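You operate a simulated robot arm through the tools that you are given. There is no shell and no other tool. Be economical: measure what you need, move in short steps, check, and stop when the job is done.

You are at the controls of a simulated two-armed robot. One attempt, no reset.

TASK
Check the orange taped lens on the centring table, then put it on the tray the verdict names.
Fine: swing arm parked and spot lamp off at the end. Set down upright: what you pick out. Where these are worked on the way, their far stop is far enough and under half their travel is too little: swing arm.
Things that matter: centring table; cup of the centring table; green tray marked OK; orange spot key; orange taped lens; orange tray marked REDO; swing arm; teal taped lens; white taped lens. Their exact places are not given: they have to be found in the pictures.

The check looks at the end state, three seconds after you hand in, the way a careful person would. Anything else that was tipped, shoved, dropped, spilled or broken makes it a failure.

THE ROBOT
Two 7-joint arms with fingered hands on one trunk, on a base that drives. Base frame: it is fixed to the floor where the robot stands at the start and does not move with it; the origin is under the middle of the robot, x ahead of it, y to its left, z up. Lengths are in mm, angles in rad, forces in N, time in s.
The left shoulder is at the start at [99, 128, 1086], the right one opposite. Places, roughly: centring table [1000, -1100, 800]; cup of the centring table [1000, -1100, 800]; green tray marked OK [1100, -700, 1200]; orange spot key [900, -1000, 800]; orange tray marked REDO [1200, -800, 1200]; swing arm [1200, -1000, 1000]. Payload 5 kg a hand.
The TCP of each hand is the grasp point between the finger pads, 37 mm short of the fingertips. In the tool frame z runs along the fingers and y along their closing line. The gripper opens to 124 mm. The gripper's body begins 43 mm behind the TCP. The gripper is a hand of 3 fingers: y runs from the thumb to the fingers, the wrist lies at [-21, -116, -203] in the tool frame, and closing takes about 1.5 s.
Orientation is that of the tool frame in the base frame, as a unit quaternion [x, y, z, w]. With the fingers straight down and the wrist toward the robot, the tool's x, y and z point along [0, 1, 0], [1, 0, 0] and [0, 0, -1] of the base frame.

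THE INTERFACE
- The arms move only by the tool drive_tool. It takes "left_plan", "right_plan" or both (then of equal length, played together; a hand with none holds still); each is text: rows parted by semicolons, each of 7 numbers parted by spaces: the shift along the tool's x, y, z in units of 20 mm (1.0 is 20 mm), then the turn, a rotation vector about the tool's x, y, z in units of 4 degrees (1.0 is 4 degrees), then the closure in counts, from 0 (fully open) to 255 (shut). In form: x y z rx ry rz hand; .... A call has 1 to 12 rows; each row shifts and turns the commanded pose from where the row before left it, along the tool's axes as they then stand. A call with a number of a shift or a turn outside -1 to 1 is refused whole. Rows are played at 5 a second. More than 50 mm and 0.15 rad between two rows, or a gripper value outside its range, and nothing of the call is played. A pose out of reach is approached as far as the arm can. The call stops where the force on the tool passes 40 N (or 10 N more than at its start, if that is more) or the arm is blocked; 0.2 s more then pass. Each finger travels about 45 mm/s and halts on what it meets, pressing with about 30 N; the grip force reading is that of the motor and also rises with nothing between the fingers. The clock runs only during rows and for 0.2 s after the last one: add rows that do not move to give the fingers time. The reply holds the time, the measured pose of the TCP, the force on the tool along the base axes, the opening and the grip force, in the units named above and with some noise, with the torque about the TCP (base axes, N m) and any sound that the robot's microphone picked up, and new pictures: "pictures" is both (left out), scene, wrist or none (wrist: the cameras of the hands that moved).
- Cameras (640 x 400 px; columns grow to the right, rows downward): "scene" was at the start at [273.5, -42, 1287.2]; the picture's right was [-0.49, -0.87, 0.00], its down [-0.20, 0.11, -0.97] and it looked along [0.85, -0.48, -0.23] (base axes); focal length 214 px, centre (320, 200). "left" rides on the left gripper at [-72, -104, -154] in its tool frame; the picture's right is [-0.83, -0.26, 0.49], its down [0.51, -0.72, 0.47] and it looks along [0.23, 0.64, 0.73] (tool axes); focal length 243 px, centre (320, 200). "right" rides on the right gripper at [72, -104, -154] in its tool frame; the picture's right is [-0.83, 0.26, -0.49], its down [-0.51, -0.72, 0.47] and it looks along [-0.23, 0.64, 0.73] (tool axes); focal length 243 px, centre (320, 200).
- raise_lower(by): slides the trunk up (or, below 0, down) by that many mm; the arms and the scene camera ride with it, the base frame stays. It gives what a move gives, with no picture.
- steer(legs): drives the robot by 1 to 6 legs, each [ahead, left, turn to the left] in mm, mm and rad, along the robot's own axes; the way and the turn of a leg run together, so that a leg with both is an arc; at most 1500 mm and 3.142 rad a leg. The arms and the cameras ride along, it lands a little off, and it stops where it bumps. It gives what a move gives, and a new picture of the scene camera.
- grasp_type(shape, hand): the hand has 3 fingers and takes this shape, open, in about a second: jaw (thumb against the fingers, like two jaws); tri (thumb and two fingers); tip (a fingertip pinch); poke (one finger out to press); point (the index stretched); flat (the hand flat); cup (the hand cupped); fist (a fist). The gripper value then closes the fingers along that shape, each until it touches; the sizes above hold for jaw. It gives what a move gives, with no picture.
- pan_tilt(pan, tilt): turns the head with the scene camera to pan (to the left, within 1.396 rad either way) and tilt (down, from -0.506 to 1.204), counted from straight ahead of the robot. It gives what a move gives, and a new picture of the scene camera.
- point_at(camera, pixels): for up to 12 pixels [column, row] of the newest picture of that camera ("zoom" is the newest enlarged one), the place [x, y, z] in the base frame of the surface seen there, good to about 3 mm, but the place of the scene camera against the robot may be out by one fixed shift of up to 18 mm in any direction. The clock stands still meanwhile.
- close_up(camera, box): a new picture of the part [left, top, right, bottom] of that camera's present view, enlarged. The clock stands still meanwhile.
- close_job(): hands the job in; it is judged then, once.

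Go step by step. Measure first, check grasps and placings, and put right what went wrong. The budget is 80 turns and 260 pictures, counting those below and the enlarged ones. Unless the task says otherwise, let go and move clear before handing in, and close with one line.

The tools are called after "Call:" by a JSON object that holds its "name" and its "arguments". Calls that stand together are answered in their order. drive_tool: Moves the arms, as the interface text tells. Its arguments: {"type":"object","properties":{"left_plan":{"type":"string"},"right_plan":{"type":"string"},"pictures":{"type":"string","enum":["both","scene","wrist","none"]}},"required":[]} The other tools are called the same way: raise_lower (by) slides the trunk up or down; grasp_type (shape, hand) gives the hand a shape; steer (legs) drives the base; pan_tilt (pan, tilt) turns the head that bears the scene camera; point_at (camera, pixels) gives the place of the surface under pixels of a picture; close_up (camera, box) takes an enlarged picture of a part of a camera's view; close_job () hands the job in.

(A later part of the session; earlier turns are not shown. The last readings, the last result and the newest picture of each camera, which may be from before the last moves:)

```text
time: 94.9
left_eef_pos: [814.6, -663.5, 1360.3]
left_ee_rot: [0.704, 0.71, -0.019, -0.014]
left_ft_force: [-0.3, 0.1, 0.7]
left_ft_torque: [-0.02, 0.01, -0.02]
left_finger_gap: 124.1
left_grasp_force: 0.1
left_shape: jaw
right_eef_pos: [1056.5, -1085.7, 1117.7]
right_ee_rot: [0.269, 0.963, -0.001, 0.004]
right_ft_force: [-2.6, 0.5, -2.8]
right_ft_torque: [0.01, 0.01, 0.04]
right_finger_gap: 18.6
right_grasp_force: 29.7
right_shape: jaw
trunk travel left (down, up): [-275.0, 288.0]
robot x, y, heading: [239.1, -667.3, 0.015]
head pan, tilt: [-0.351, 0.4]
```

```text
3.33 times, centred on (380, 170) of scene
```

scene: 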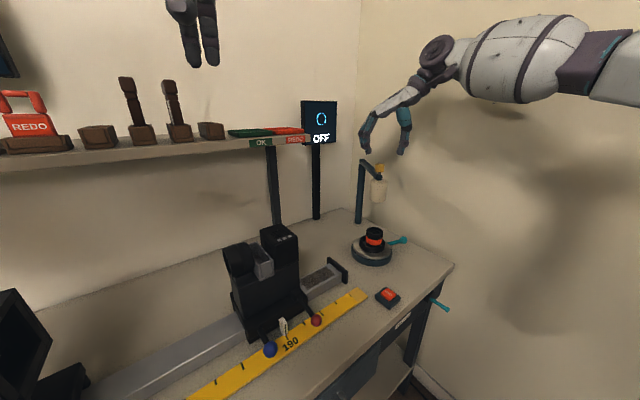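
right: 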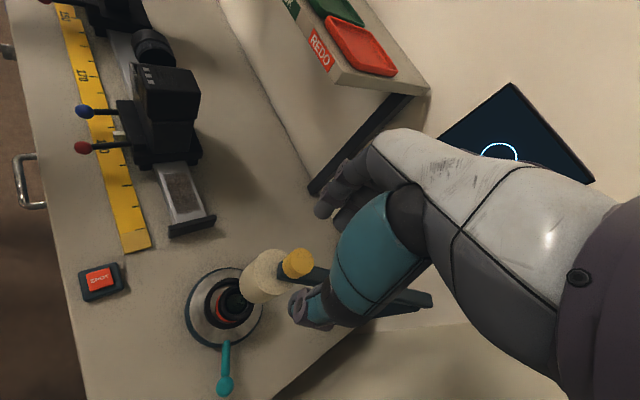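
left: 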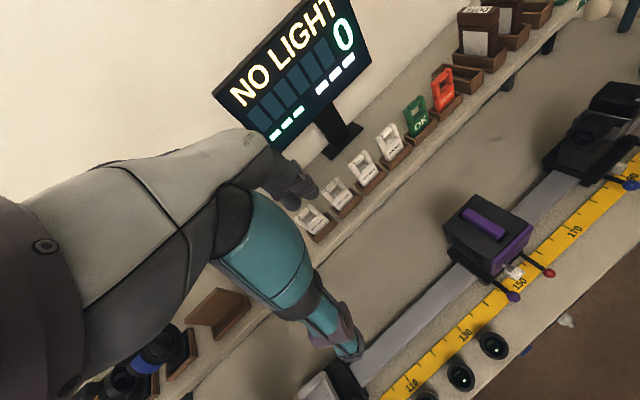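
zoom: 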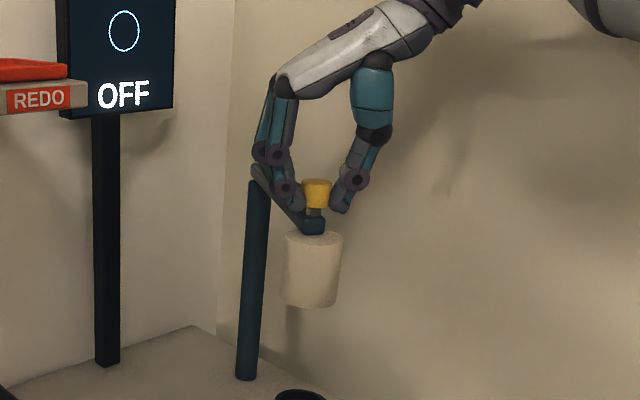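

The knob is gripped again (18.6 mm). I'll swing it back along the arc, 48° first.

Call:
{"name": "drive_tool", "arguments": {"right_plan": "0.178 0.714 0 0 0 0.6 255;0.158 0.719 0 0 0 0.6 255;0.138 0.723 0 0 0 0.6 255;0.118 0.727 0 0 0 0.6 255;0.097 0.73 0 0 0 0.6 255;0.077 0.732 0 0 0 0.6 255;0.056 0.734 0 0 0 0.6 255;0.036 0.735 0 0 0 0.6 255;0.015 0.736 0 0 0 0.6 255;-0.005 0.736 0 0 0 0.6 255;-0.026 0.736 0 0 0 0.6 255;-0.046 0.735 0 0 0 0.6 255", "pictures": "both"}}

```text
time: 97.5
left_eef_pos: [815.3, -666.0, 1359.1]
left_ee_rot: [0.704, 0.71, -0.02, -0.015]
left_ft_force: [0.3, -0.3, 0.2]
left_ft_torque: [0.0, 0.0, -0.01]
left_finger_gap: 124.1
left_grasp_force: 0.0
left_shape: jaw
right_eef_pos: [1164.4, -954.8, 1118.8]
right_ee_rot: [0.501, 0.865, 0.0, 0.004]
right_ft_force: [6.9, -15.0, 5.5]
right_ft_torque: [-0.43, -0.17, -0.33]
right_finger_gap: 18.7
right_grasp_force: 30.2
right_shape: jaw
trunk travel left (down, up): [-275.0, 288.0]
robot x, y, heading: [236.2, -664.5, 0.014]
head pan, tilt: [-0.351, 0.4]
```

scene: 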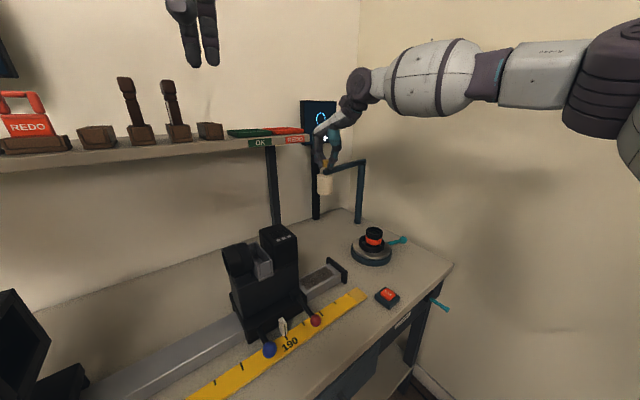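
right: 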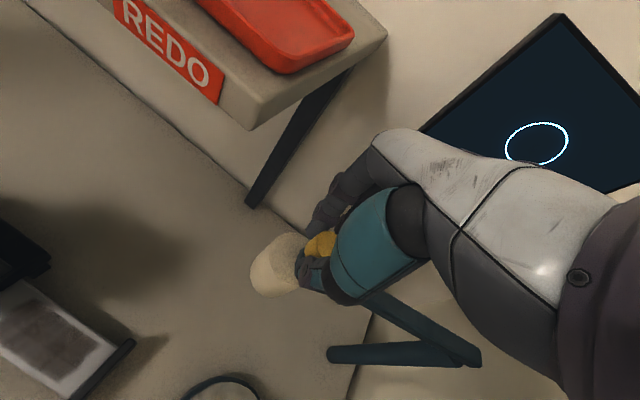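

Nearly parked (≈118°). I'll go the remaining ~12° and press lightly into the stop.

Call:
{"name": "drive_tool", "arguments": {"right_plan": "-0.13 0.733 0 0 0 0.5 255;-0.15 0.731 0 0 0 0.5 255;-0.17 0.728 0 0 0 0.4 255;-0.16 0.5 0 0 0 0.2 255;0 0 0 0 0 0 255", "pictures": "both"}}

Call:
{"name": "close_up", "arguments": {"camera": "scene", "box": [280, 80, 400, 220]}}

```text
time: 98.7
left_eef_pos: [809.6, -664.1, 1362.8]
left_ee_rot: [0.704, 0.71, -0.018, -0.014]
left_ft_force: [0.0, -0.2, 0.2]
left_ft_torque: [0.03, -0.02, 0.0]
left_finger_gap: 124.2
left_grasp_force: 0.1
left_shape: jaw
right_eef_pos: [1210.5, -936.0, 1120.1]
right_ee_rot: [0.547, 0.837, 0.001, 0.005]
right_ft_force: [-38.2, 1.6, -8.7]
right_ft_torque: [0.03, 1.02, -0.03]
right_finger_gap: 17.1
right_grasp_force: 30.3
right_shape: jaw
trunk travel left (down, up): [-275.0, 288.0]
robot x, y, heading: [234.8, -667.3, 0.019]
head pan, tilt: [-0.351, 0.4]
```

scene: 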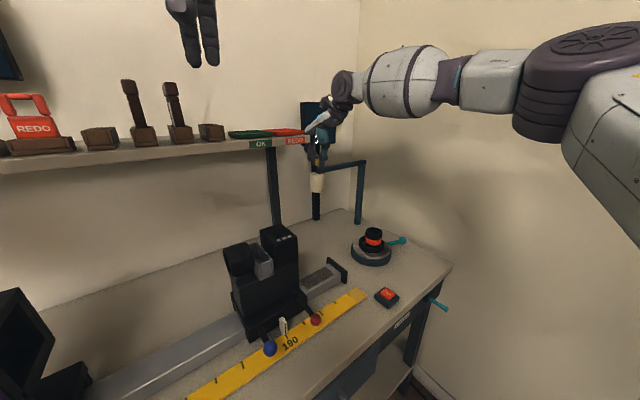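
right: 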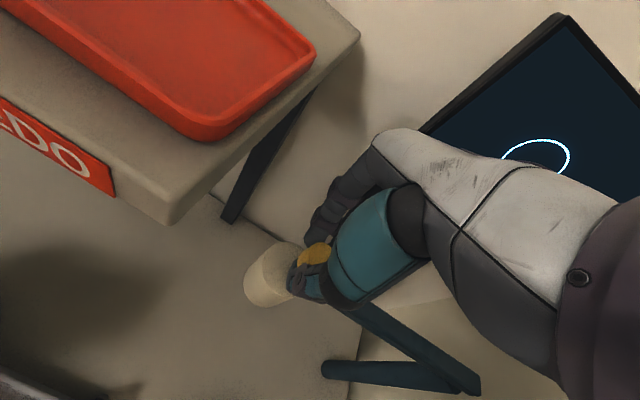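

```text
2.86 times, centred on (340, 150) of scene
```

zoom: 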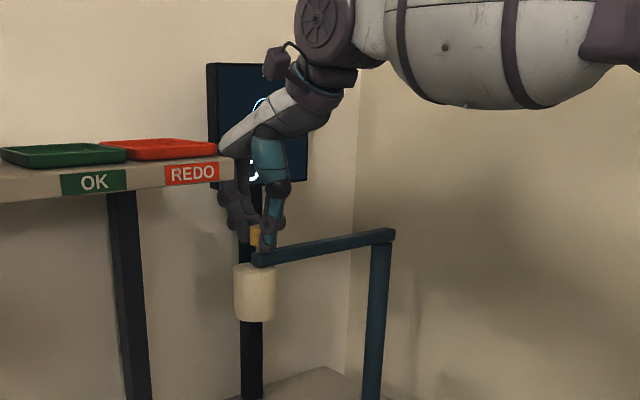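

The arm is at its park stop (38 N). I'll ease off, open, lift off, and head back.

Call:
{"name": "drive_tool", "arguments": {"right_plan": "0 -0.35 0 0 0 0 255;0 0 0 0 0 0 140;0 0 0 0 0 0 140;0 0 0 0 0 0 140;0 0 -1 0 0 0 140;0 0 -1 0 0 0 140;0 0 -1 0 0 0 140;-0.3 -0.9 -0.3 0 0 0 140;-0.3 -0.9 0 0 0 0 140;-0.3 -0.9 0 0 0 0 140;-0.3 -0.9 0 0 0 0 140;-0.3 -0.9 0 0 0 0 140", "pictures": "both"}}

Call:
{"name": "close_up", "arguments": {"camera": "scene", "box": [280, 80, 420, 270]}}

Call:
{"name": "point_at", "arguments": {"camera": "scene", "pixels": [[321, 161], [318, 184], [363, 162]]}}

```text
time: 101.3
left_eef_pos: [812.9, -664.4, 1361.5]
left_ee_rot: [0.704, 0.71, -0.02, -0.014]
left_ft_force: [1.2, 0.3, 0.6]
left_ft_torque: [0.01, 0.0, -0.03]
left_finger_gap: 124.0
left_grasp_force: 0.0
left_shape: jaw
right_eef_pos: [1142.0, -1003.4, 1185.2]
right_ee_rot: [0.547, 0.837, 0.001, 0.005]
right_ft_force: [0.1, 0.1, 0.0]
right_ft_torque: [0.0, 0.0, -0.01]
right_finger_gap: 55.5
right_grasp_force: 0.2
right_shape: jaw
trunk travel left (down, up): [-275.0, 288.0]
robot x, y, heading: [235.2, -666.9, 0.016]
head pan, tilt: [-0.351, 0.4]
```

scene: 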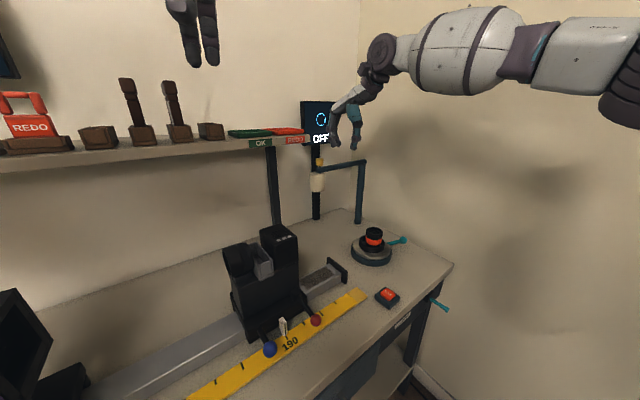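
right: 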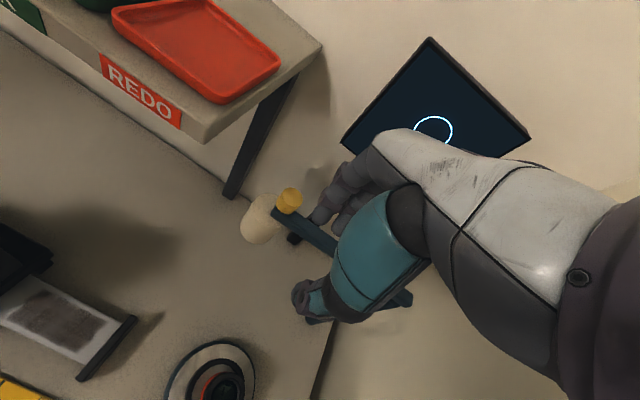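

```text
2.11 times, centred on (350, 175) of scene
```

zoom: 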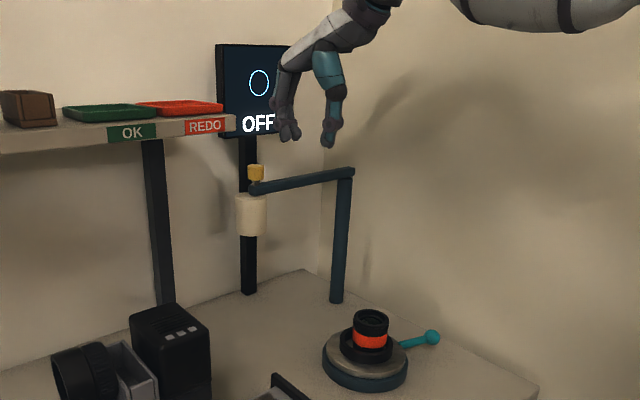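

```text
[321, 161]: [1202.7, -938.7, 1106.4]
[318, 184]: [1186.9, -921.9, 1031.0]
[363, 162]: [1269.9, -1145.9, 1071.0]
```

The arm is parked at its original place. I'll measure the REDO tray from here, then go on to the lens.

Call:
{"name": "point_at", "arguments": {"camera": "right", "pixels": [[114, 15], [225, 103], [278, 66], [200, 2], [195, 50], [160, 30], [240, 75], [185, 125], [320, 45]]}}

Call:
{"name": "drive_tool", "arguments": {"right_plan": "-0.33 -0.95 0 0 0 0 60;-0.33 -0.95 0 0 0 0 60;-0.33 -0.95 0.3 0 0 0 60;-0.33 -0.95 0.7 0 0 0 60;-0.33 -0.95 1 0 0 0 0;-0.33 -0.95 1 0 0 0 0;0 0 1 0 0 0 0;0 0 1 0 0 0 0;0 0 1 0 0 0 0;0 0 1 0 0 0 0;0 0 1 0 0 0 0;0 0 1 0 0 0 0", "pictures": "both"}}

Call:
{"name": "close_up", "arguments": {"camera": "right", "box": [220, 170, 420, 330]}}

Call:
{"name": "close_up", "arguments": {"camera": "scene", "box": [330, 200, 430, 280]}}

```text
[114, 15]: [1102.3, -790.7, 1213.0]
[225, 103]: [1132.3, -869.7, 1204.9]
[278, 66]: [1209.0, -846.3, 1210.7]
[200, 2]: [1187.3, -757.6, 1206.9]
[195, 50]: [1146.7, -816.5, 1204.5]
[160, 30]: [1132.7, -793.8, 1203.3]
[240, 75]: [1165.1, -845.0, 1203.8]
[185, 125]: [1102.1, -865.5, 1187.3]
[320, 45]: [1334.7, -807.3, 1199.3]
```

```text
time: 103.9
left_eef_pos: [814.4, -664.3, 1360.6]
left_ee_rot: [0.704, 0.71, -0.02, -0.015]
left_ft_force: [-0.2, -0.5, 0.6]
left_ft_torque: [-0.01, -0.02, 0.01]
left_finger_gap: 123.9
left_grasp_force: 0.0
left_shape: jaw
right_eef_pos: [1052.7, -1086.9, 1003.3]
right_ee_rot: [0.547, 0.837, 0.0, 0.004]
right_ft_force: [0.3, -0.3, -0.9]
right_ft_torque: [0.02, 0.0, -0.03]
right_finger_gap: 123.6
right_grasp_force: 0.0
right_shape: jaw
trunk travel left (down, up): [-275.0, 288.0]
robot x, y, heading: [236.8, -666.2, 0.017]
head pan, tilt: [-0.351, 0.4]
```

scene: 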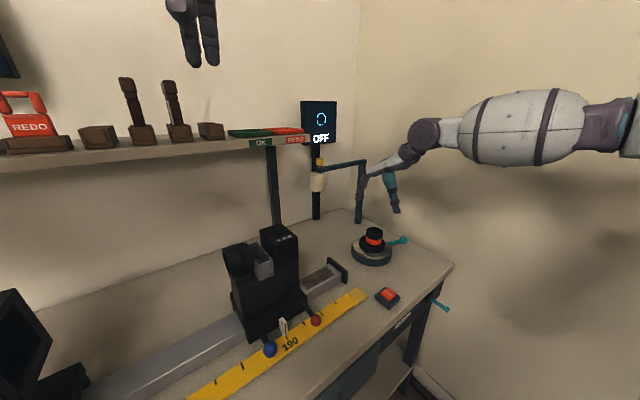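
right: 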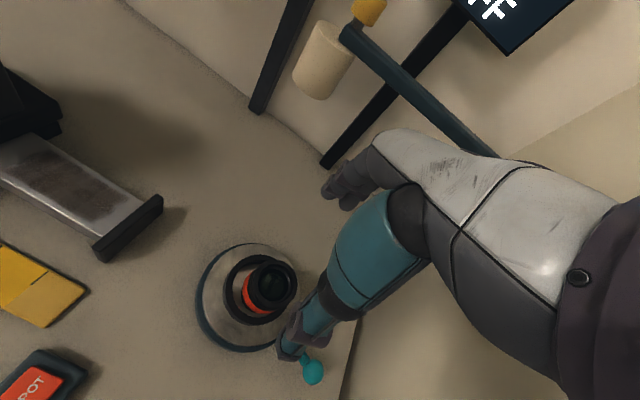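

```text
2.50 times, centred on (320, 250) of right
```

zoom: 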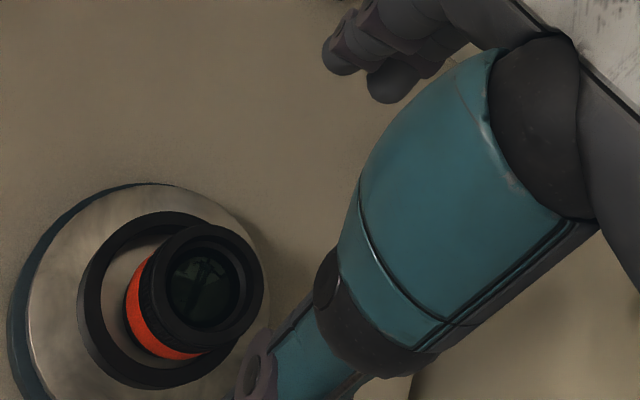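

```text
5.00 times, centred on (380, 240) of scene
```

zoom: 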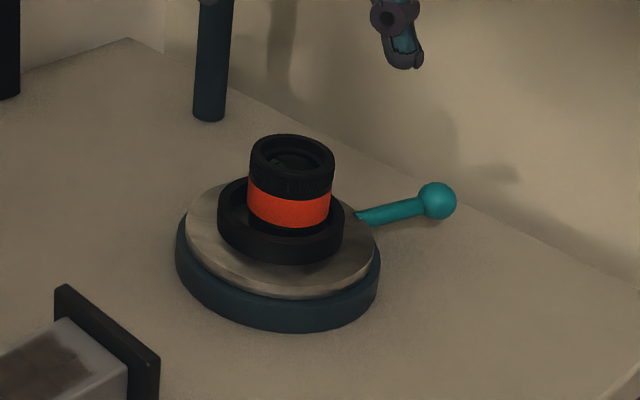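

I'll measure the lens rim to centre the grasp.

Call:
{"name": "point_at", "arguments": {"camera": "right", "pixels": [[273, 264], [273, 309], [252, 287], [295, 287], [258, 271], [288, 303], [289, 270], [258, 303]]}}

```text
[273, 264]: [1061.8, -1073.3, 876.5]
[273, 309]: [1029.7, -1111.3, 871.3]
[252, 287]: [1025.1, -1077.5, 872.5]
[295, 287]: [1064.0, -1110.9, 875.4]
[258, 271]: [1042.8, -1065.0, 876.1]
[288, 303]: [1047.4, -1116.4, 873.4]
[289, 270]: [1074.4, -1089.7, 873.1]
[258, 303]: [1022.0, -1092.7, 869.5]
```

Lens centre ≈(1046,-1092), top 875. I'll descend to TCP z 871 and close.

Call:
{"name": "drive_tool", "arguments": {"right_plan": "-0.09 -0.41 1 0 0 0 0;0 0 1 0 0 0 0;0 0 1 0 0 0 0;0 0 1 0 0 0 0;0 0 1 0 0 0 0;0 0 1 0 0 0 0;0 0 0.5 0 0 0 0;0 0 0 0 0 0 0", "pictures": "both"}}

Call:
{"name": "close_up", "arguments": {"camera": "scene", "box": [330, 200, 430, 280]}}

```text
time: 105.7
left_eef_pos: [813.1, -663.6, 1360.2]
left_ee_rot: [0.704, 0.71, -0.018, -0.013]
left_ft_force: [-0.2, -0.4, 0.4]
left_ft_torque: [-0.02, 0.04, 0.01]
left_finger_gap: 124.1
left_grasp_force: 0.1
left_shape: jaw
right_eef_pos: [1047.0, -1093.5, 874.5]
right_ee_rot: [0.548, 0.837, 0.001, 0.004]
right_ft_force: [0.0, -0.2, -0.5]
right_ft_torque: [-0.02, 0.02, -0.03]
right_finger_gap: 123.9
right_grasp_force: 0.1
right_shape: jaw
trunk travel left (down, up): [-275.0, 288.0]
robot x, y, heading: [234.7, -668.1, 0.012]
head pan, tilt: [-0.351, 0.4]
```

scene: 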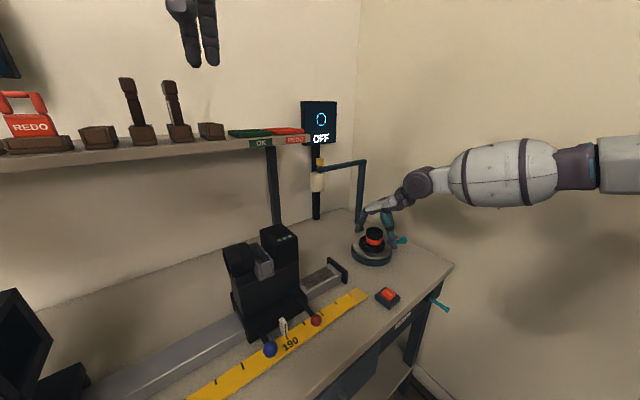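
right: 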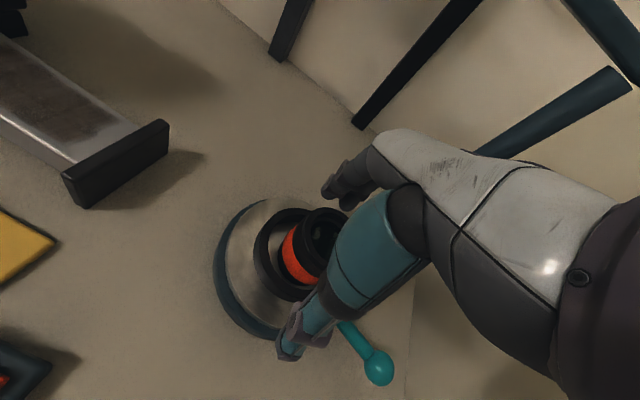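

```text
5.00 times, centred on (380, 240) of scene
```

zoom: 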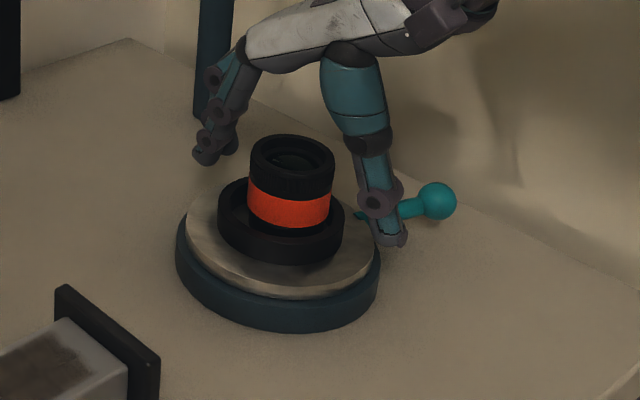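

The fingers straddle the lens. I'll lower 3 mm and close.

Call:
{"name": "drive_tool", "arguments": {"right_plan": "0 0 0.14 0 0 0 0;0 0 0 0 0 0 255;0 0 0 0 0 0 255;0 0 0 0 0 0 255;0 0 0 0 0 0 255;0 0 0 0 0 0 255;0 0 0 0 0 0 255;0 0 0 0 0 0 255;0 0 0 0 0 0 255;0 0 0 0 0 0 255;0 0 0 0 0 0 255", "pictures": "none"}}

Call:
{"name": "close_up", "arguments": {"camera": "scene", "box": [330, 200, 430, 280]}}

```text
time: 108.1
left_eef_pos: [812.8, -664.8, 1361.3]
left_ee_rot: [0.704, 0.71, -0.019, -0.014]
left_ft_force: [-0.5, 0.4, -0.7]
left_ft_torque: [-0.02, 0.01, 0.01]
left_finger_gap: 124.1
left_grasp_force: 0.2
left_shape: jaw
right_eef_pos: [1047.3, -1093.7, 871.1]
right_ee_rot: [0.547, 0.837, 0.0, 0.004]
right_ft_force: [-10.0, -6.0, -0.7]
right_ft_torque: [-0.24, 0.4, 0.05]
right_finger_gap: 41.5
right_grasp_force: 30.1
right_shape: jaw
trunk travel left (down, up): [-275.0, 288.0]
robot x, y, heading: [235.4, -667.0, 0.01]
head pan, tilt: [-0.351, 0.4]
```

```text
5.00 times, centred on (380, 240) of scene
```

zoom: 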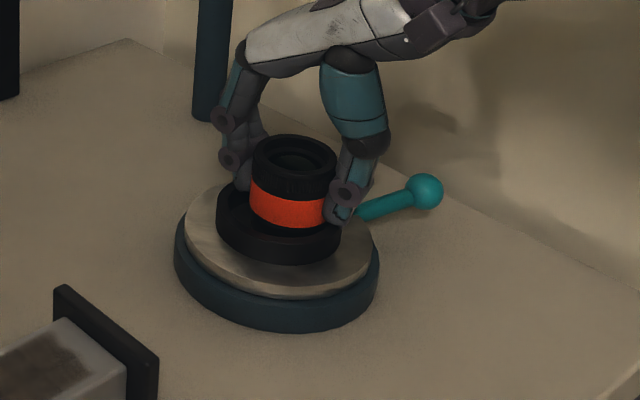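

Gripped at a 41.5 mm gap, with a slight side load; I'll ease that off and lift straight up.

Call:
{"name": "drive_tool", "arguments": {"right_plan": "0 -0.1 -0.15 0 0 0 255;0 -0.1 -0.3 0 0 0 255;0 0 -0.5 0 0 0 255;0 0 -0.5 0 0 0 255;0 0 -1 0 0 0 255;0 0 -1 0 0 0 255;0 0 -1 0 0 0 255;0 0 -1 0 0 0 255;0 0 -1 0 0 0 255;0 0 -1 0 0 0 255", "pictures": "both"}}

Call:
{"name": "close_up", "arguments": {"camera": "scene", "box": [330, 160, 430, 280]}}

```text
time: 110.3
left_eef_pos: [813.8, -663.6, 1360.6]
left_ee_rot: [0.704, 0.71, -0.019, -0.014]
left_ft_force: [0.3, -0.3, -0.1]
left_ft_torque: [0.01, -0.01, 0.0]
left_finger_gap: 123.8
left_grasp_force: 0.1
left_shape: jaw
right_eef_pos: [1042.5, -1093.4, 1020.4]
right_ee_rot: [0.548, 0.836, 0.0, 0.004]
right_ft_force: [1.2, 0.1, -0.8]
right_ft_torque: [-0.01, -0.01, 0.01]
right_finger_gap: 41.4
right_grasp_force: 30.2
right_shape: jaw
trunk travel left (down, up): [-275.0, 288.0]
robot x, y, heading: [235.5, -666.4, 0.016]
head pan, tilt: [-0.351, 0.4]
```

scene: 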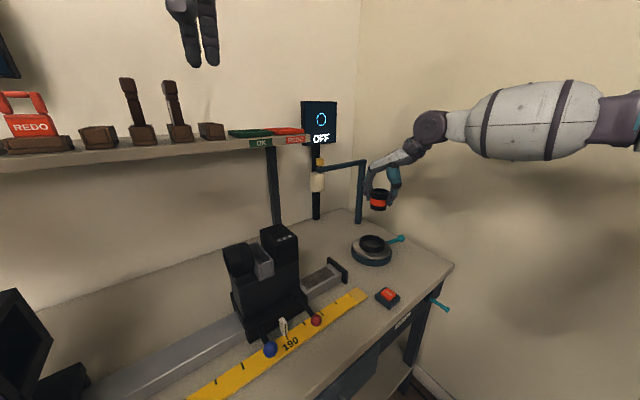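
right: 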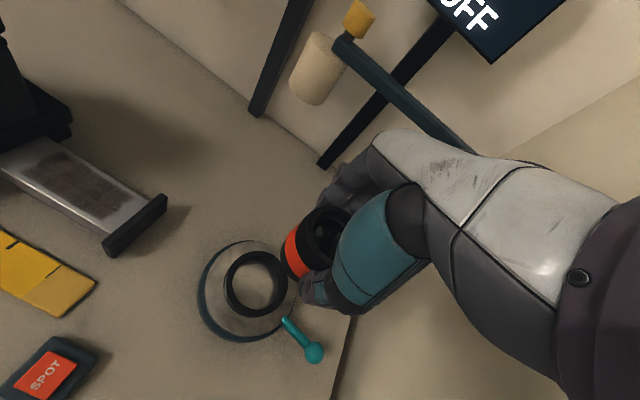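

```text
3.33 times, centred on (380, 220) of scene
```

zoom: 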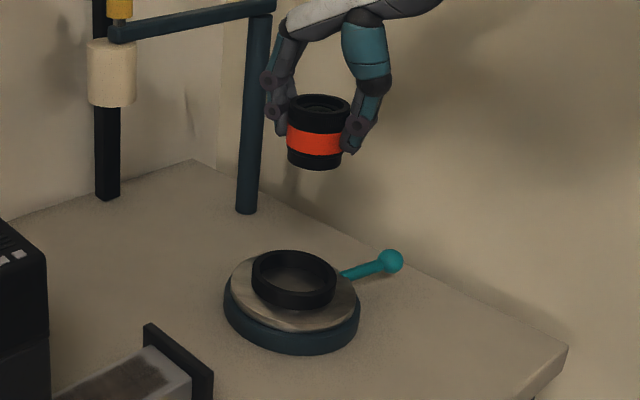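

The lens is out and upright. I'll raise the trunk by 285 mm and then carry the lens toward the REDO tray (centre ≈(1157,-816), floor 1204).

Call:
{"name": "raise_lower", "arguments": {"by": 285}}

Call:
{"name": "drive_tool", "arguments": {"right_plan": "0.695 0.715 0 0 0 1 255;0.743 0.665 0 0 0 1 255;0.788 0.611 0 0 0 1 255;0.828 0.555 0 0 0 1 255;0.865 0.496 0 0 0 1 255;0.898 0.434 0 0 0 1 255;0.926 0.37 0 0 0 0 255;0.926 0.37 0 0 0 0 255;0.926 0.37 0 0 0 0 255;0.926 0.37 0 0 0 0 255", "pictures": "both"}}

```text
time: 113.2
left_eef_pos: [816.0, -663.5, 1644.2]
left_ee_rot: [0.704, 0.71, -0.02, -0.015]
left_ft_force: [-0.2, 1.0, -0.8]
left_ft_torque: [-0.04, 0.02, -0.02]
left_finger_gap: 123.8
left_grasp_force: 0.0
left_shape: jaw
right_eef_pos: [1043.4, -1094.4, 1303.3]
right_ee_rot: [0.547, 0.837, -0.001, 0.003]
right_ft_force: [-0.4, 0.3, -1.9]
right_ft_torque: [0.03, -0.01, 0.01]
right_finger_gap: 41.7
right_grasp_force: 29.7
right_shape: jaw
trunk travel left (down, up): [-560.0, 3.0]
robot x, y, heading: [239.8, -667.1, 0.017]
head pan, tilt: [-0.351, 0.4]
```

```text
time: 115.4
left_eef_pos: [815.5, -663.7, 1645.0]
left_ee_rot: [0.704, 0.71, -0.02, -0.014]
left_ft_force: [0.5, -0.3, 0.6]
left_ft_torque: [-0.01, 0.03, -0.02]
left_finger_gap: 123.8
left_grasp_force: 0.0
left_shape: jaw
right_eef_pos: [1120.6, -908.5, 1303.9]
right_ee_rot: [0.71, 0.704, 0.001, 0.004]
right_ft_force: [0.3, 0.4, -1.6]
right_ft_torque: [-0.02, 0.05, 0.02]
right_finger_gap: 41.7
right_grasp_force: 29.9
right_shape: jaw
trunk travel left (down, up): [-560.0, 3.0]
robot x, y, heading: [236.7, -671.3, 0.013]
head pan, tilt: [-0.351, 0.4]
```

scene: 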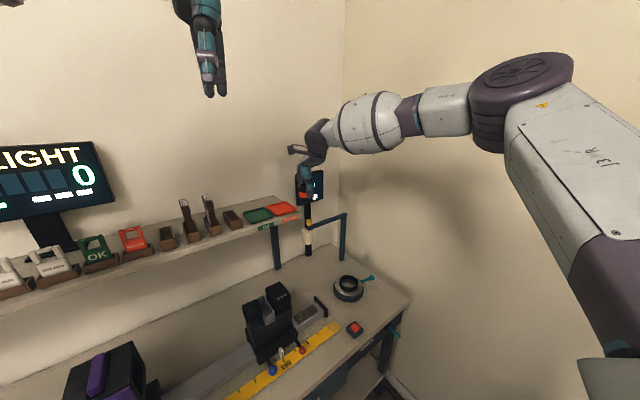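
right: 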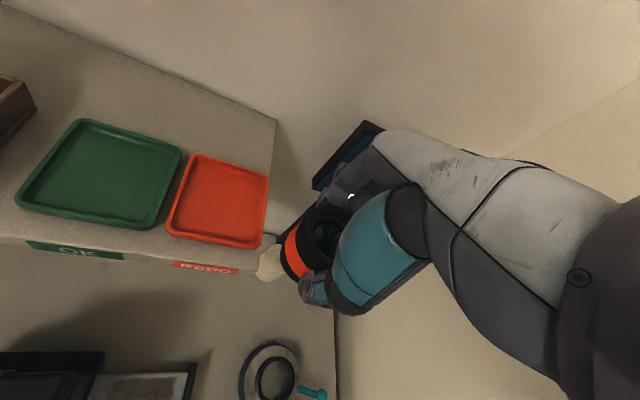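

The lens is near the red tray (right image 168..268, 155..248). I'll measure tray corners and the held lens.

Call:
{"name": "point_at", "arguments": {"camera": "right", "pixels": [[197, 156], [267, 178], [260, 247], [169, 234], [218, 200], [178, 236], [255, 239], [262, 183], [199, 163]]}}

Call:
{"name": "close_up", "arguments": {"camera": "right", "box": [150, 140, 390, 320]}}

Call:
{"name": "point_at", "arguments": {"camera": "right", "pixels": [[335, 209], [321, 217], [313, 231], [314, 246], [321, 257], [285, 260], [292, 270]]}}

```text
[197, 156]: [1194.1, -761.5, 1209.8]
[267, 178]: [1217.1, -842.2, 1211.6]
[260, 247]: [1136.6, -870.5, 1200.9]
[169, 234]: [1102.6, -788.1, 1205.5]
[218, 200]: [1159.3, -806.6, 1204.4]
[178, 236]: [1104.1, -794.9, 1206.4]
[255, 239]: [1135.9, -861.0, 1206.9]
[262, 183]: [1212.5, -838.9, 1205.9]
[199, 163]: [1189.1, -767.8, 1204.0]
```

```text
2.22 times, centred on (270, 230) of right
```

zoom: 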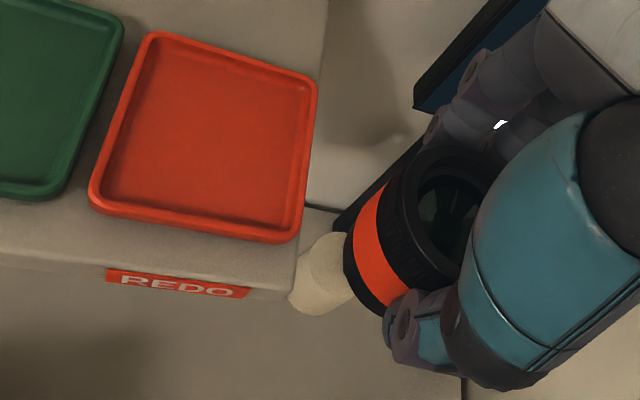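

```text
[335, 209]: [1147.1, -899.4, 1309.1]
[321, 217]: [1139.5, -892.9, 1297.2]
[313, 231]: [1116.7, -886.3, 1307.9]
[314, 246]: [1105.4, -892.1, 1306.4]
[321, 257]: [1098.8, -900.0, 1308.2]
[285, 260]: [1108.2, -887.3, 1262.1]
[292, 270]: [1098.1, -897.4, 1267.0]
```

Tray centre ≈(1162,-816); held lens centre ≈TCP+(1,-5), bottom ≈1248. I'll move over the tray and down 28 mm.

Call:
{"name": "drive_tool", "arguments": {"right_plan": "0.97 0.39 0 0 0 0 255;0.97 0.39 0 0 0 0 255;0.97 0.39 0 0 0 0 255;0.97 0.39 0 0 0 0 255;0.97 0.39 0 0 0 0 255;0 0 0.5 0 0 0 255;0 0 0.5 0 0 0 255;0 0 0.4 0 0 0 255;0 0 0 0 0 0 255", "pictures": "both"}}

Call:
{"name": "close_up", "arguments": {"camera": "right", "box": [200, 150, 440, 330]}}

Call:
{"name": "close_up", "arguments": {"camera": "scene", "box": [230, 150, 330, 250]}}

```text
time: 117.4
left_eef_pos: [813.2, -662.5, 1646.3]
left_ee_rot: [0.704, 0.71, -0.019, -0.015]
left_ft_force: [0.0, 0.4, 0.7]
left_ft_torque: [0.03, 0.0, 0.01]
left_finger_gap: 123.7
left_grasp_force: 0.2
left_shape: jaw
right_eef_pos: [1132.2, -830.6, 1276.7]
right_ee_rot: [0.709, 0.705, 0.002, 0.005]
right_ft_force: [-0.7, -0.6, -0.8]
right_ft_torque: [0.01, -0.03, 0.01]
right_finger_gap: 41.8
right_grasp_force: 30.0
right_shape: jaw
right hand out of reach, approached as far as the arm can: row 4, 5
trunk travel left (down, up): [-560.0, 3.0]
robot x, y, heading: [235.6, -671.0, 0.016]
head pan, tilt: [-0.351, 0.4]
```

scene: 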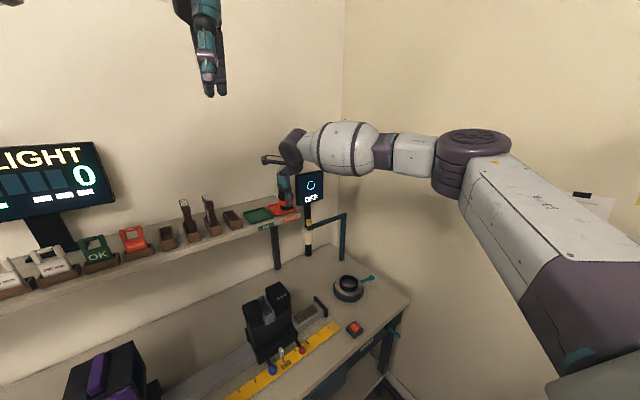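
right: 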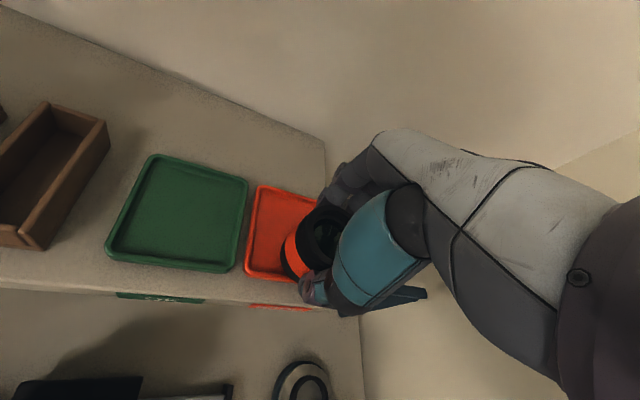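

```text
2.22 times, centred on (320, 240) of right
```

zoom: 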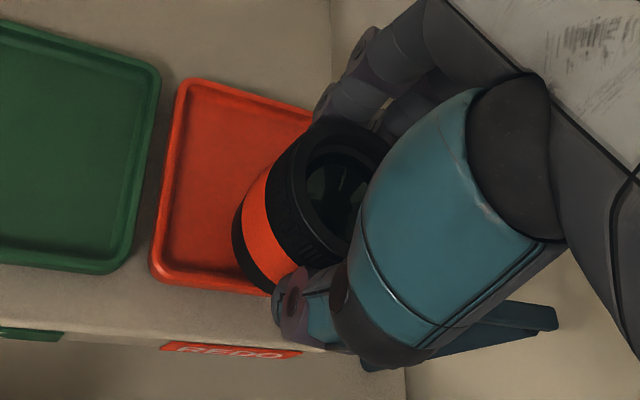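

```text
4.00 times, centred on (280, 200) of scene
```

zoom: 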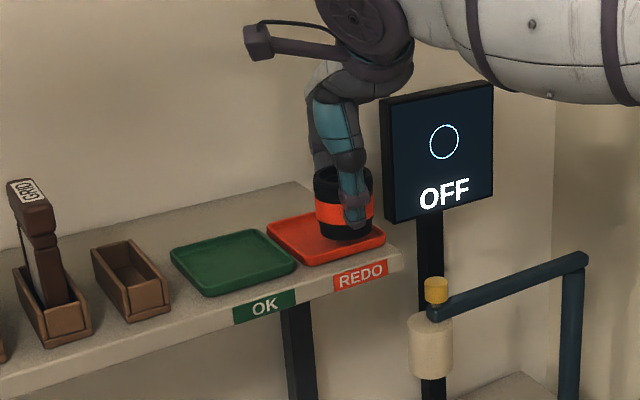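

The arm is at its reach limit at (1132,-831). I'll pull the hand back 30 mm, raise 8 mm, and drive the base 60 mm ahead and 20 mm left.

Call:
{"name": "drive_tool", "arguments": {"right_plan": "0 -0.5 -0.4 0 0 0 255;0 -1 0 0 0 0 255", "pictures": "none"}}

Call:
{"name": "steer", "arguments": {"legs": [[60, 20, 0]]}}

Call:
{"name": "drive_tool", "arguments": {"right_plan": "0 0 0 0 0 0 255", "pictures": "wrist"}}

Call:
{"name": "close_up", "arguments": {"camera": "right", "box": [200, 150, 440, 330]}}

```text
time: 118.0
left_eef_pos: [811.6, -664.7, 1648.5]
left_ee_rot: [0.703, 0.711, -0.019, -0.013]
left_ft_force: [-0.8, 0.3, 0.6]
left_ft_torque: [-0.03, -0.06, -0.02]
left_finger_gap: 123.9
left_grasp_force: 0.0
left_shape: jaw
right_eef_pos: [1100.4, -828.0, 1286.5]
right_ee_rot: [0.71, 0.704, 0.002, 0.004]
right_ft_force: [-0.3, 0.1, -1.0]
right_ft_torque: [0.04, -0.03, -0.03]
right_finger_gap: 41.5
right_grasp_force: 30.5
right_shape: jaw
trunk travel left (down, up): [-560.0, 3.0]
robot x, y, heading: [239.4, -671.4, 0.011]
head pan, tilt: [-0.351, 0.4]
```

```text
time: 119.0
left_eef_pos: [856.1, -649.4, 1656.2]
left_ee_rot: [0.706, 0.708, -0.013, -0.01]
left_ft_force: [-2.0, -0.3, 1.4]
left_ft_torque: [0.05, -0.19, 0.04]
left_finger_gap: 123.9
left_grasp_force: 0.2
left_shape: jaw
right_eef_pos: [1149.2, -814.4, 1296.1]
right_ee_rot: [0.71, 0.704, 0.008, 0.007]
right_ft_force: [-1.2, -0.2, 0.4]
right_ft_torque: [0.01, -0.05, -0.02]
right_finger_gap: 41.7
right_grasp_force: 29.9
right_shape: jaw
trunk travel left (down, up): [-560.0, 3.0]
robot x, y, heading: [296.9, -647.1, 0.013]
head pan, tilt: [-0.351, 0.4]
```

scene: 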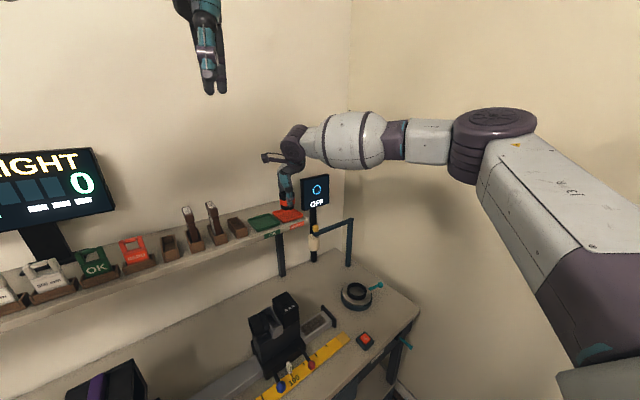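

```text
time: 119.4
left_eef_pos: [880.2, -642.9, 1640.0]
left_ee_rot: [0.704, 0.71, -0.023, -0.016]
left_ft_force: [-0.3, -0.1, -0.9]
left_ft_torque: [0.0, 0.07, 0.0]
left_finger_gap: 123.6
left_grasp_force: 0.0
left_shape: jaw
right_eef_pos: [1169.2, -807.7, 1275.7]
right_ee_rot: [0.71, 0.704, -0.001, 0.002]
right_ft_force: [0.4, -0.4, -1.4]
right_ft_torque: [0.01, 0.02, 0.0]
right_finger_gap: 41.7
right_grasp_force: 30.0
right_shape: jaw
trunk travel left (down, up): [-560.0, 3.0]
robot x, y, heading: [291.6, -650.1, 0.013]
head pan, tilt: [-0.351, 0.4]
```

right: 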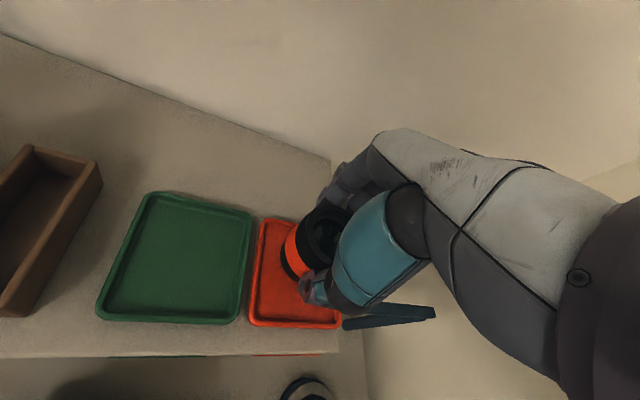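

```text
2.22 times, centred on (320, 240) of right
```

zoom: 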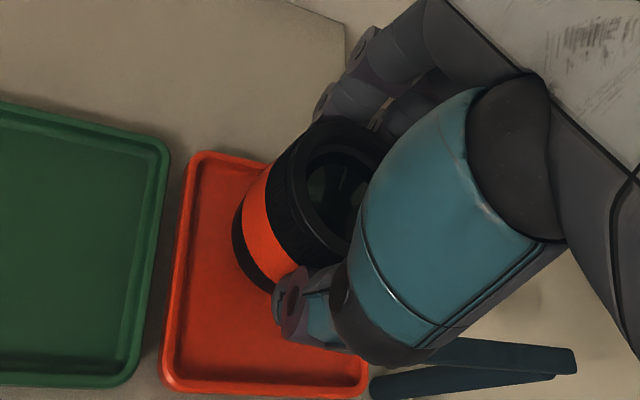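

TCP is now (1169,-808). I'll shift by (-9,-3) and lower 13 mm, then check contact.

Call:
{"name": "drive_tool", "arguments": {"right_plan": "-0.15 -0.45 0 0 0 0 255;0 0 0.3 0 0 0 255;0 0 0.35 0 0 0 255;0 0 0 0 0 0 255", "pictures": "both"}}

Call:
{"name": "close_up", "arguments": {"camera": "right", "box": [200, 150, 440, 330]}}

Call:
{"name": "close_up", "arguments": {"camera": "scene", "box": [240, 150, 340, 250]}}

```text
time: 120.4
left_eef_pos: [867.1, -646.1, 1648.4]
left_ee_rot: [0.705, 0.709, -0.018, -0.013]
left_ft_force: [0.2, 0.4, -0.6]
left_ft_torque: [0.01, -0.03, 0.0]
left_finger_gap: 124.0
left_grasp_force: 0.0
left_shape: jaw
right_eef_pos: [1149.6, -814.5, 1273.5]
right_ee_rot: [0.71, 0.704, 0.003, 0.006]
right_ft_force: [-0.3, 0.0, -2.5]
right_ft_torque: [0.0, -0.01, -0.02]
right_finger_gap: 41.8
right_grasp_force: 30.4
right_shape: jaw
trunk travel left (down, up): [-560.0, 3.0]
robot x, y, heading: [293.7, -648.7, 0.016]
head pan, tilt: [-0.351, 0.4]
```

scene: 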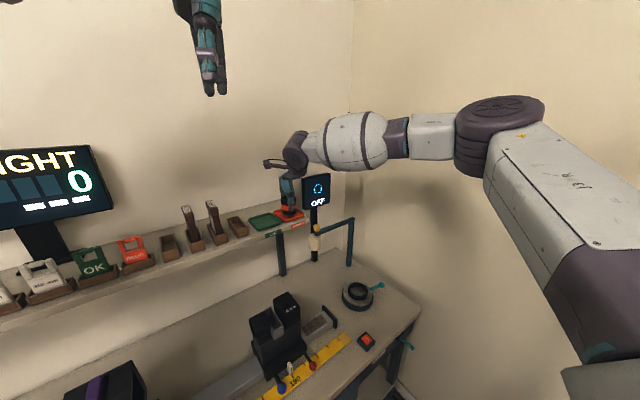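
right: 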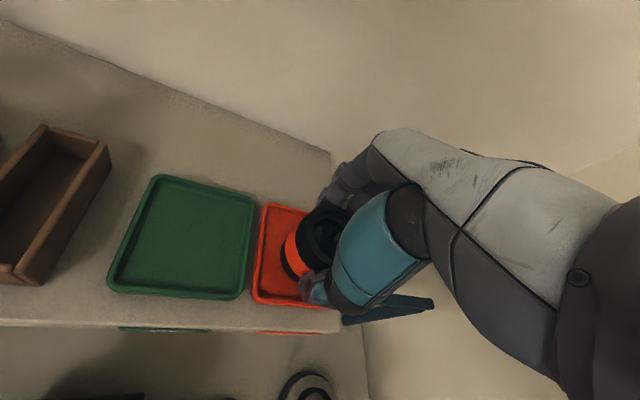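

```text
2.22 times, centred on (320, 240) of right
```

zoom: 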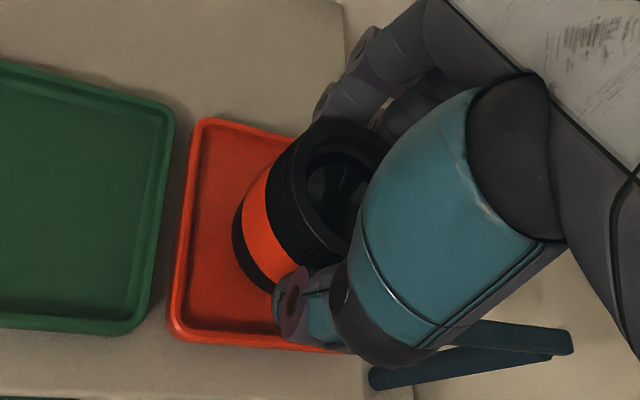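

```text
4.00 times, centred on (290, 200) of scene
```

zoom: 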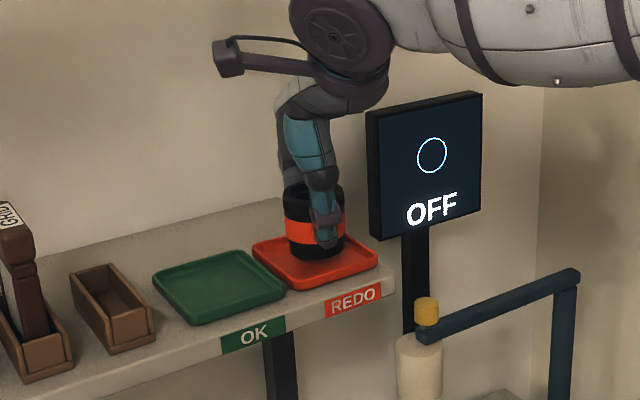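

The pose swings about a little after the drive (readings wobble). I'll wait 2 s for it to settle and re-read.

Call:
{"name": "drive_tool", "arguments": {"right_plan": "0 0 0 0 0 0 255;0 0 0 0 0 0 255;0 0 0 0 0 0 255;0 0 0 0 0 0 255;0 0 0 0 0 0 255;0 0 0 0 0 0 255;0 0 0 0 0 0 255;0 0 0 0 0 0 255;0 0 0 0 0 0 255;0 0 0 0 0 0 255;0 0 0 0 0 0 255;0 0 0 0 0 0 255", "pictures": "none"}}

Call:
{"name": "drive_tool", "arguments": {"right_plan": "0 0 0 0 0 0 255;0 0 0 0 0 0 255", "pictures": "wrist"}}

Call:
{"name": "point_at", "arguments": {"camera": "right", "pixels": [[335, 209], [313, 231], [314, 246], [321, 257], [285, 260], [268, 250]]}}

```text
time: 123.0
left_eef_pos: [871.5, -645.7, 1645.8]
left_ee_rot: [0.705, 0.709, -0.018, -0.013]
left_ft_force: [-0.7, 0.7, 0.3]
left_ft_torque: [-0.02, -0.02, 0.0]
left_finger_gap: 123.8
left_grasp_force: 0.1
left_shape: jaw
right_eef_pos: [1151.5, -814.6, 1270.3]
right_ee_rot: [0.71, 0.704, 0.001, 0.004]
right_ft_force: [-0.1, -0.5, -2.6]
right_ft_torque: [-0.01, 0.0, 0.0]
right_finger_gap: 41.8
right_grasp_force: 29.9
right_shape: jaw
trunk travel left (down, up): [-560.0, 3.0]
robot x, y, heading: [292.7, -648.7, 0.011]
head pan, tilt: [-0.351, 0.4]
```

```text
time: 123.6
left_eef_pos: [870.3, -645.7, 1646.3]
left_ee_rot: [0.704, 0.709, -0.019, -0.014]
left_ft_force: [-0.3, 0.2, -0.1]
left_ft_torque: [0.02, 0.0, 0.02]
left_finger_gap: 123.8
left_grasp_force: 0.1
left_shape: jaw
right_eef_pos: [1151.6, -814.0, 1270.3]
right_ee_rot: [0.71, 0.704, 0.002, 0.004]
right_ft_force: [-0.2, 0.2, -2.1]
right_ft_torque: [-0.01, 0.01, 0.0]
right_finger_gap: 41.8
right_grasp_force: 29.7
right_shape: jaw
trunk travel left (down, up): [-560.0, 3.0]
robot x, y, heading: [295.4, -648.1, 0.008]
head pan, tilt: [-0.351, 0.4]
```

right: 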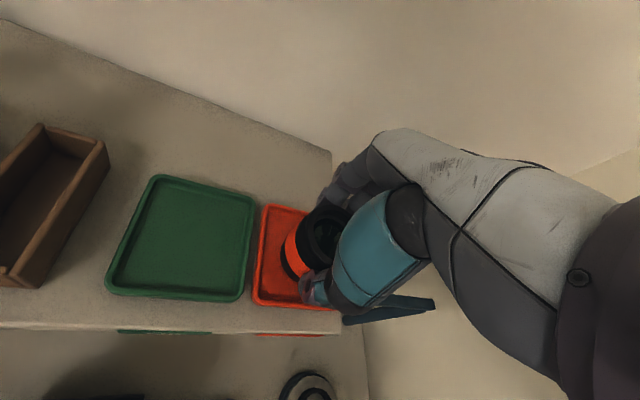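

```text
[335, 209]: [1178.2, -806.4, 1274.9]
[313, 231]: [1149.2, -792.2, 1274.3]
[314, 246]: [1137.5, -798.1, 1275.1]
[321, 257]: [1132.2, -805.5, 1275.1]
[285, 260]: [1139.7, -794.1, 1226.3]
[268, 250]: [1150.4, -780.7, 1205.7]
```

Settled at (1152,-814,1270): lens centre ≈(1154,-820), bottom ≈1215. I'll shift (+8,+4) and lower to the tray floor.

Call:
{"name": "drive_tool", "arguments": {"right_plan": "0.2 0.4 0 0 0 0 255;0 0 0.25 0 0 0 255;0 0 0.2 0 0 0 255;0 0 0 0 0 0 255;0 0 0 0 0 0 255", "pictures": "wrist"}}

Call:
{"name": "close_up", "arguments": {"camera": "scene", "box": [260, 170, 320, 240]}}

```text
time: 124.8
left_eef_pos: [871.0, -644.0, 1646.3]
left_ee_rot: [0.705, 0.709, -0.019, -0.013]
left_ft_force: [-0.1, -0.8, 0.4]
left_ft_torque: [0.02, 0.02, 0.02]
left_finger_gap: 124.0
left_grasp_force: 0.0
left_shape: jaw
right_eef_pos: [1160.2, -809.6, 1262.9]
right_ee_rot: [0.71, 0.704, 0.002, 0.005]
right_ft_force: [0.5, -0.1, -1.4]
right_ft_torque: [0.0, 0.01, -0.03]
right_finger_gap: 41.9
right_grasp_force: 29.8
right_shape: jaw
trunk travel left (down, up): [-560.0, 3.0]
robot x, y, heading: [296.7, -647.4, 0.015]
head pan, tilt: [-0.351, 0.4]
```

right: 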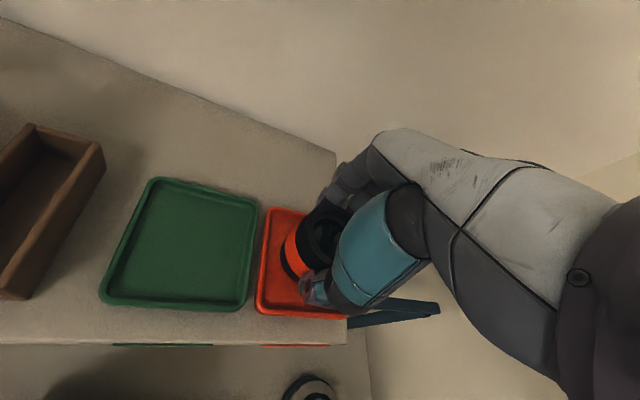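

```text
5.71 times, centred on (290, 205) of scene
```

zoom: 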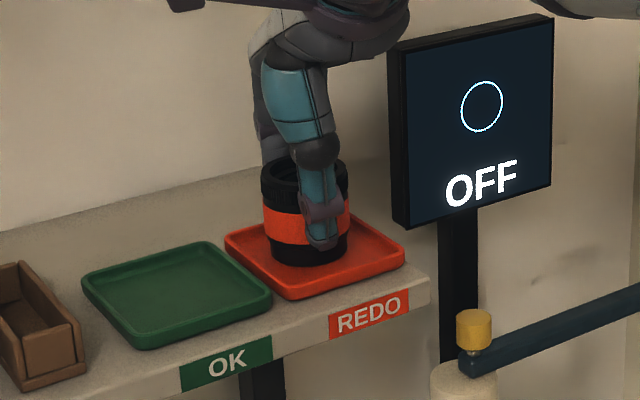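

The lens is inside the tray, ~3 mm above its floor. I'll lower until contact.

Call:
{"name": "drive_tool", "arguments": {"right_plan": "0 0 0.1 0 0 0 255;0 0 0.1 0 0 0 255;0 0 0 0 0 0 255", "pictures": "none"}}

```text
time: 125.6
left_eef_pos: [869.2, -645.9, 1647.9]
left_ee_rot: [0.706, 0.708, -0.019, -0.014]
left_ft_force: [0.4, -0.4, 0.0]
left_ft_torque: [0.0, -0.01, 0.01]
left_finger_gap: 124.0
left_grasp_force: 0.1
left_shape: jaw
right_eef_pos: [1159.0, -811.0, 1261.0]
right_ee_rot: [0.71, 0.704, 0.002, 0.005]
right_ft_force: [-0.2, -1.1, 5.7]
right_ft_torque: [0.01, 0.0, -0.03]
right_finger_gap: 42.1
right_grasp_force: 30.5
right_shape: jaw
trunk travel left (down, up): [-560.0, 3.0]
robot x, y, heading: [294.8, -646.0, 0.014]
head pan, tilt: [-0.351, 0.4]
```

Contact (≈7 N upward). I'll open and lift away.

Call:
{"name": "drive_tool", "arguments": {"right_plan": "0 0 0 0 0 0 170;0 0 0 0 0 0 120;0 0 0 0 0 0 60;0 0 0 0 0 0 20;0 0 0 0 0 0 20;0 0 0 0 0 0 20;0 0 -0.5 0 0 0 20;0 0 -1 0 0 0 20;0 0 -1 0 0 0 20;0 0 -1 0 0 0 20;0 -0.5 -1 0 0 0 20;0 -0.5 -1 0 0 0 20", "pictures": "both"}}

Call:
{"name": "close_up", "arguments": {"camera": "scene", "box": [250, 160, 350, 260]}}

```text
time: 128.2
left_eef_pos: [867.1, -644.0, 1649.2]
left_ee_rot: [0.705, 0.709, -0.018, -0.012]
left_ft_force: [0.0, -0.3, 0.2]
left_ft_torque: [-0.02, -0.03, 0.03]
left_finger_gap: 124.0
left_grasp_force: 0.1
left_shape: jaw
right_eef_pos: [1136.0, -809.6, 1370.2]
right_ee_rot: [0.71, 0.704, 0.004, 0.006]
right_ft_force: [-0.3, 0.3, 0.4]
right_ft_torque: [0.01, -0.02, 0.01]
right_finger_gap: 114.4
right_grasp_force: 0.0
right_shape: jaw
trunk travel left (down, up): [-560.0, 3.0]
robot x, y, heading: [296.0, -647.4, 0.016]
head pan, tilt: [-0.351, 0.4]
```

scene: 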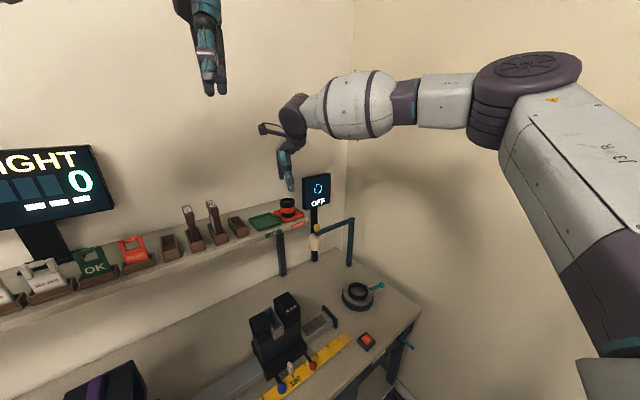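
right: 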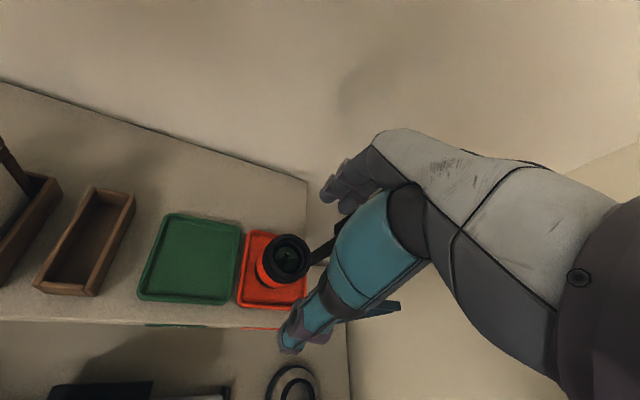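

```text
4.00 times, centred on (300, 210) of scene
```

zoom: 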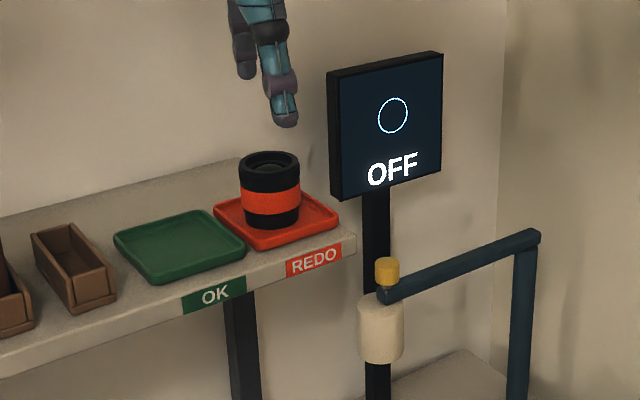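

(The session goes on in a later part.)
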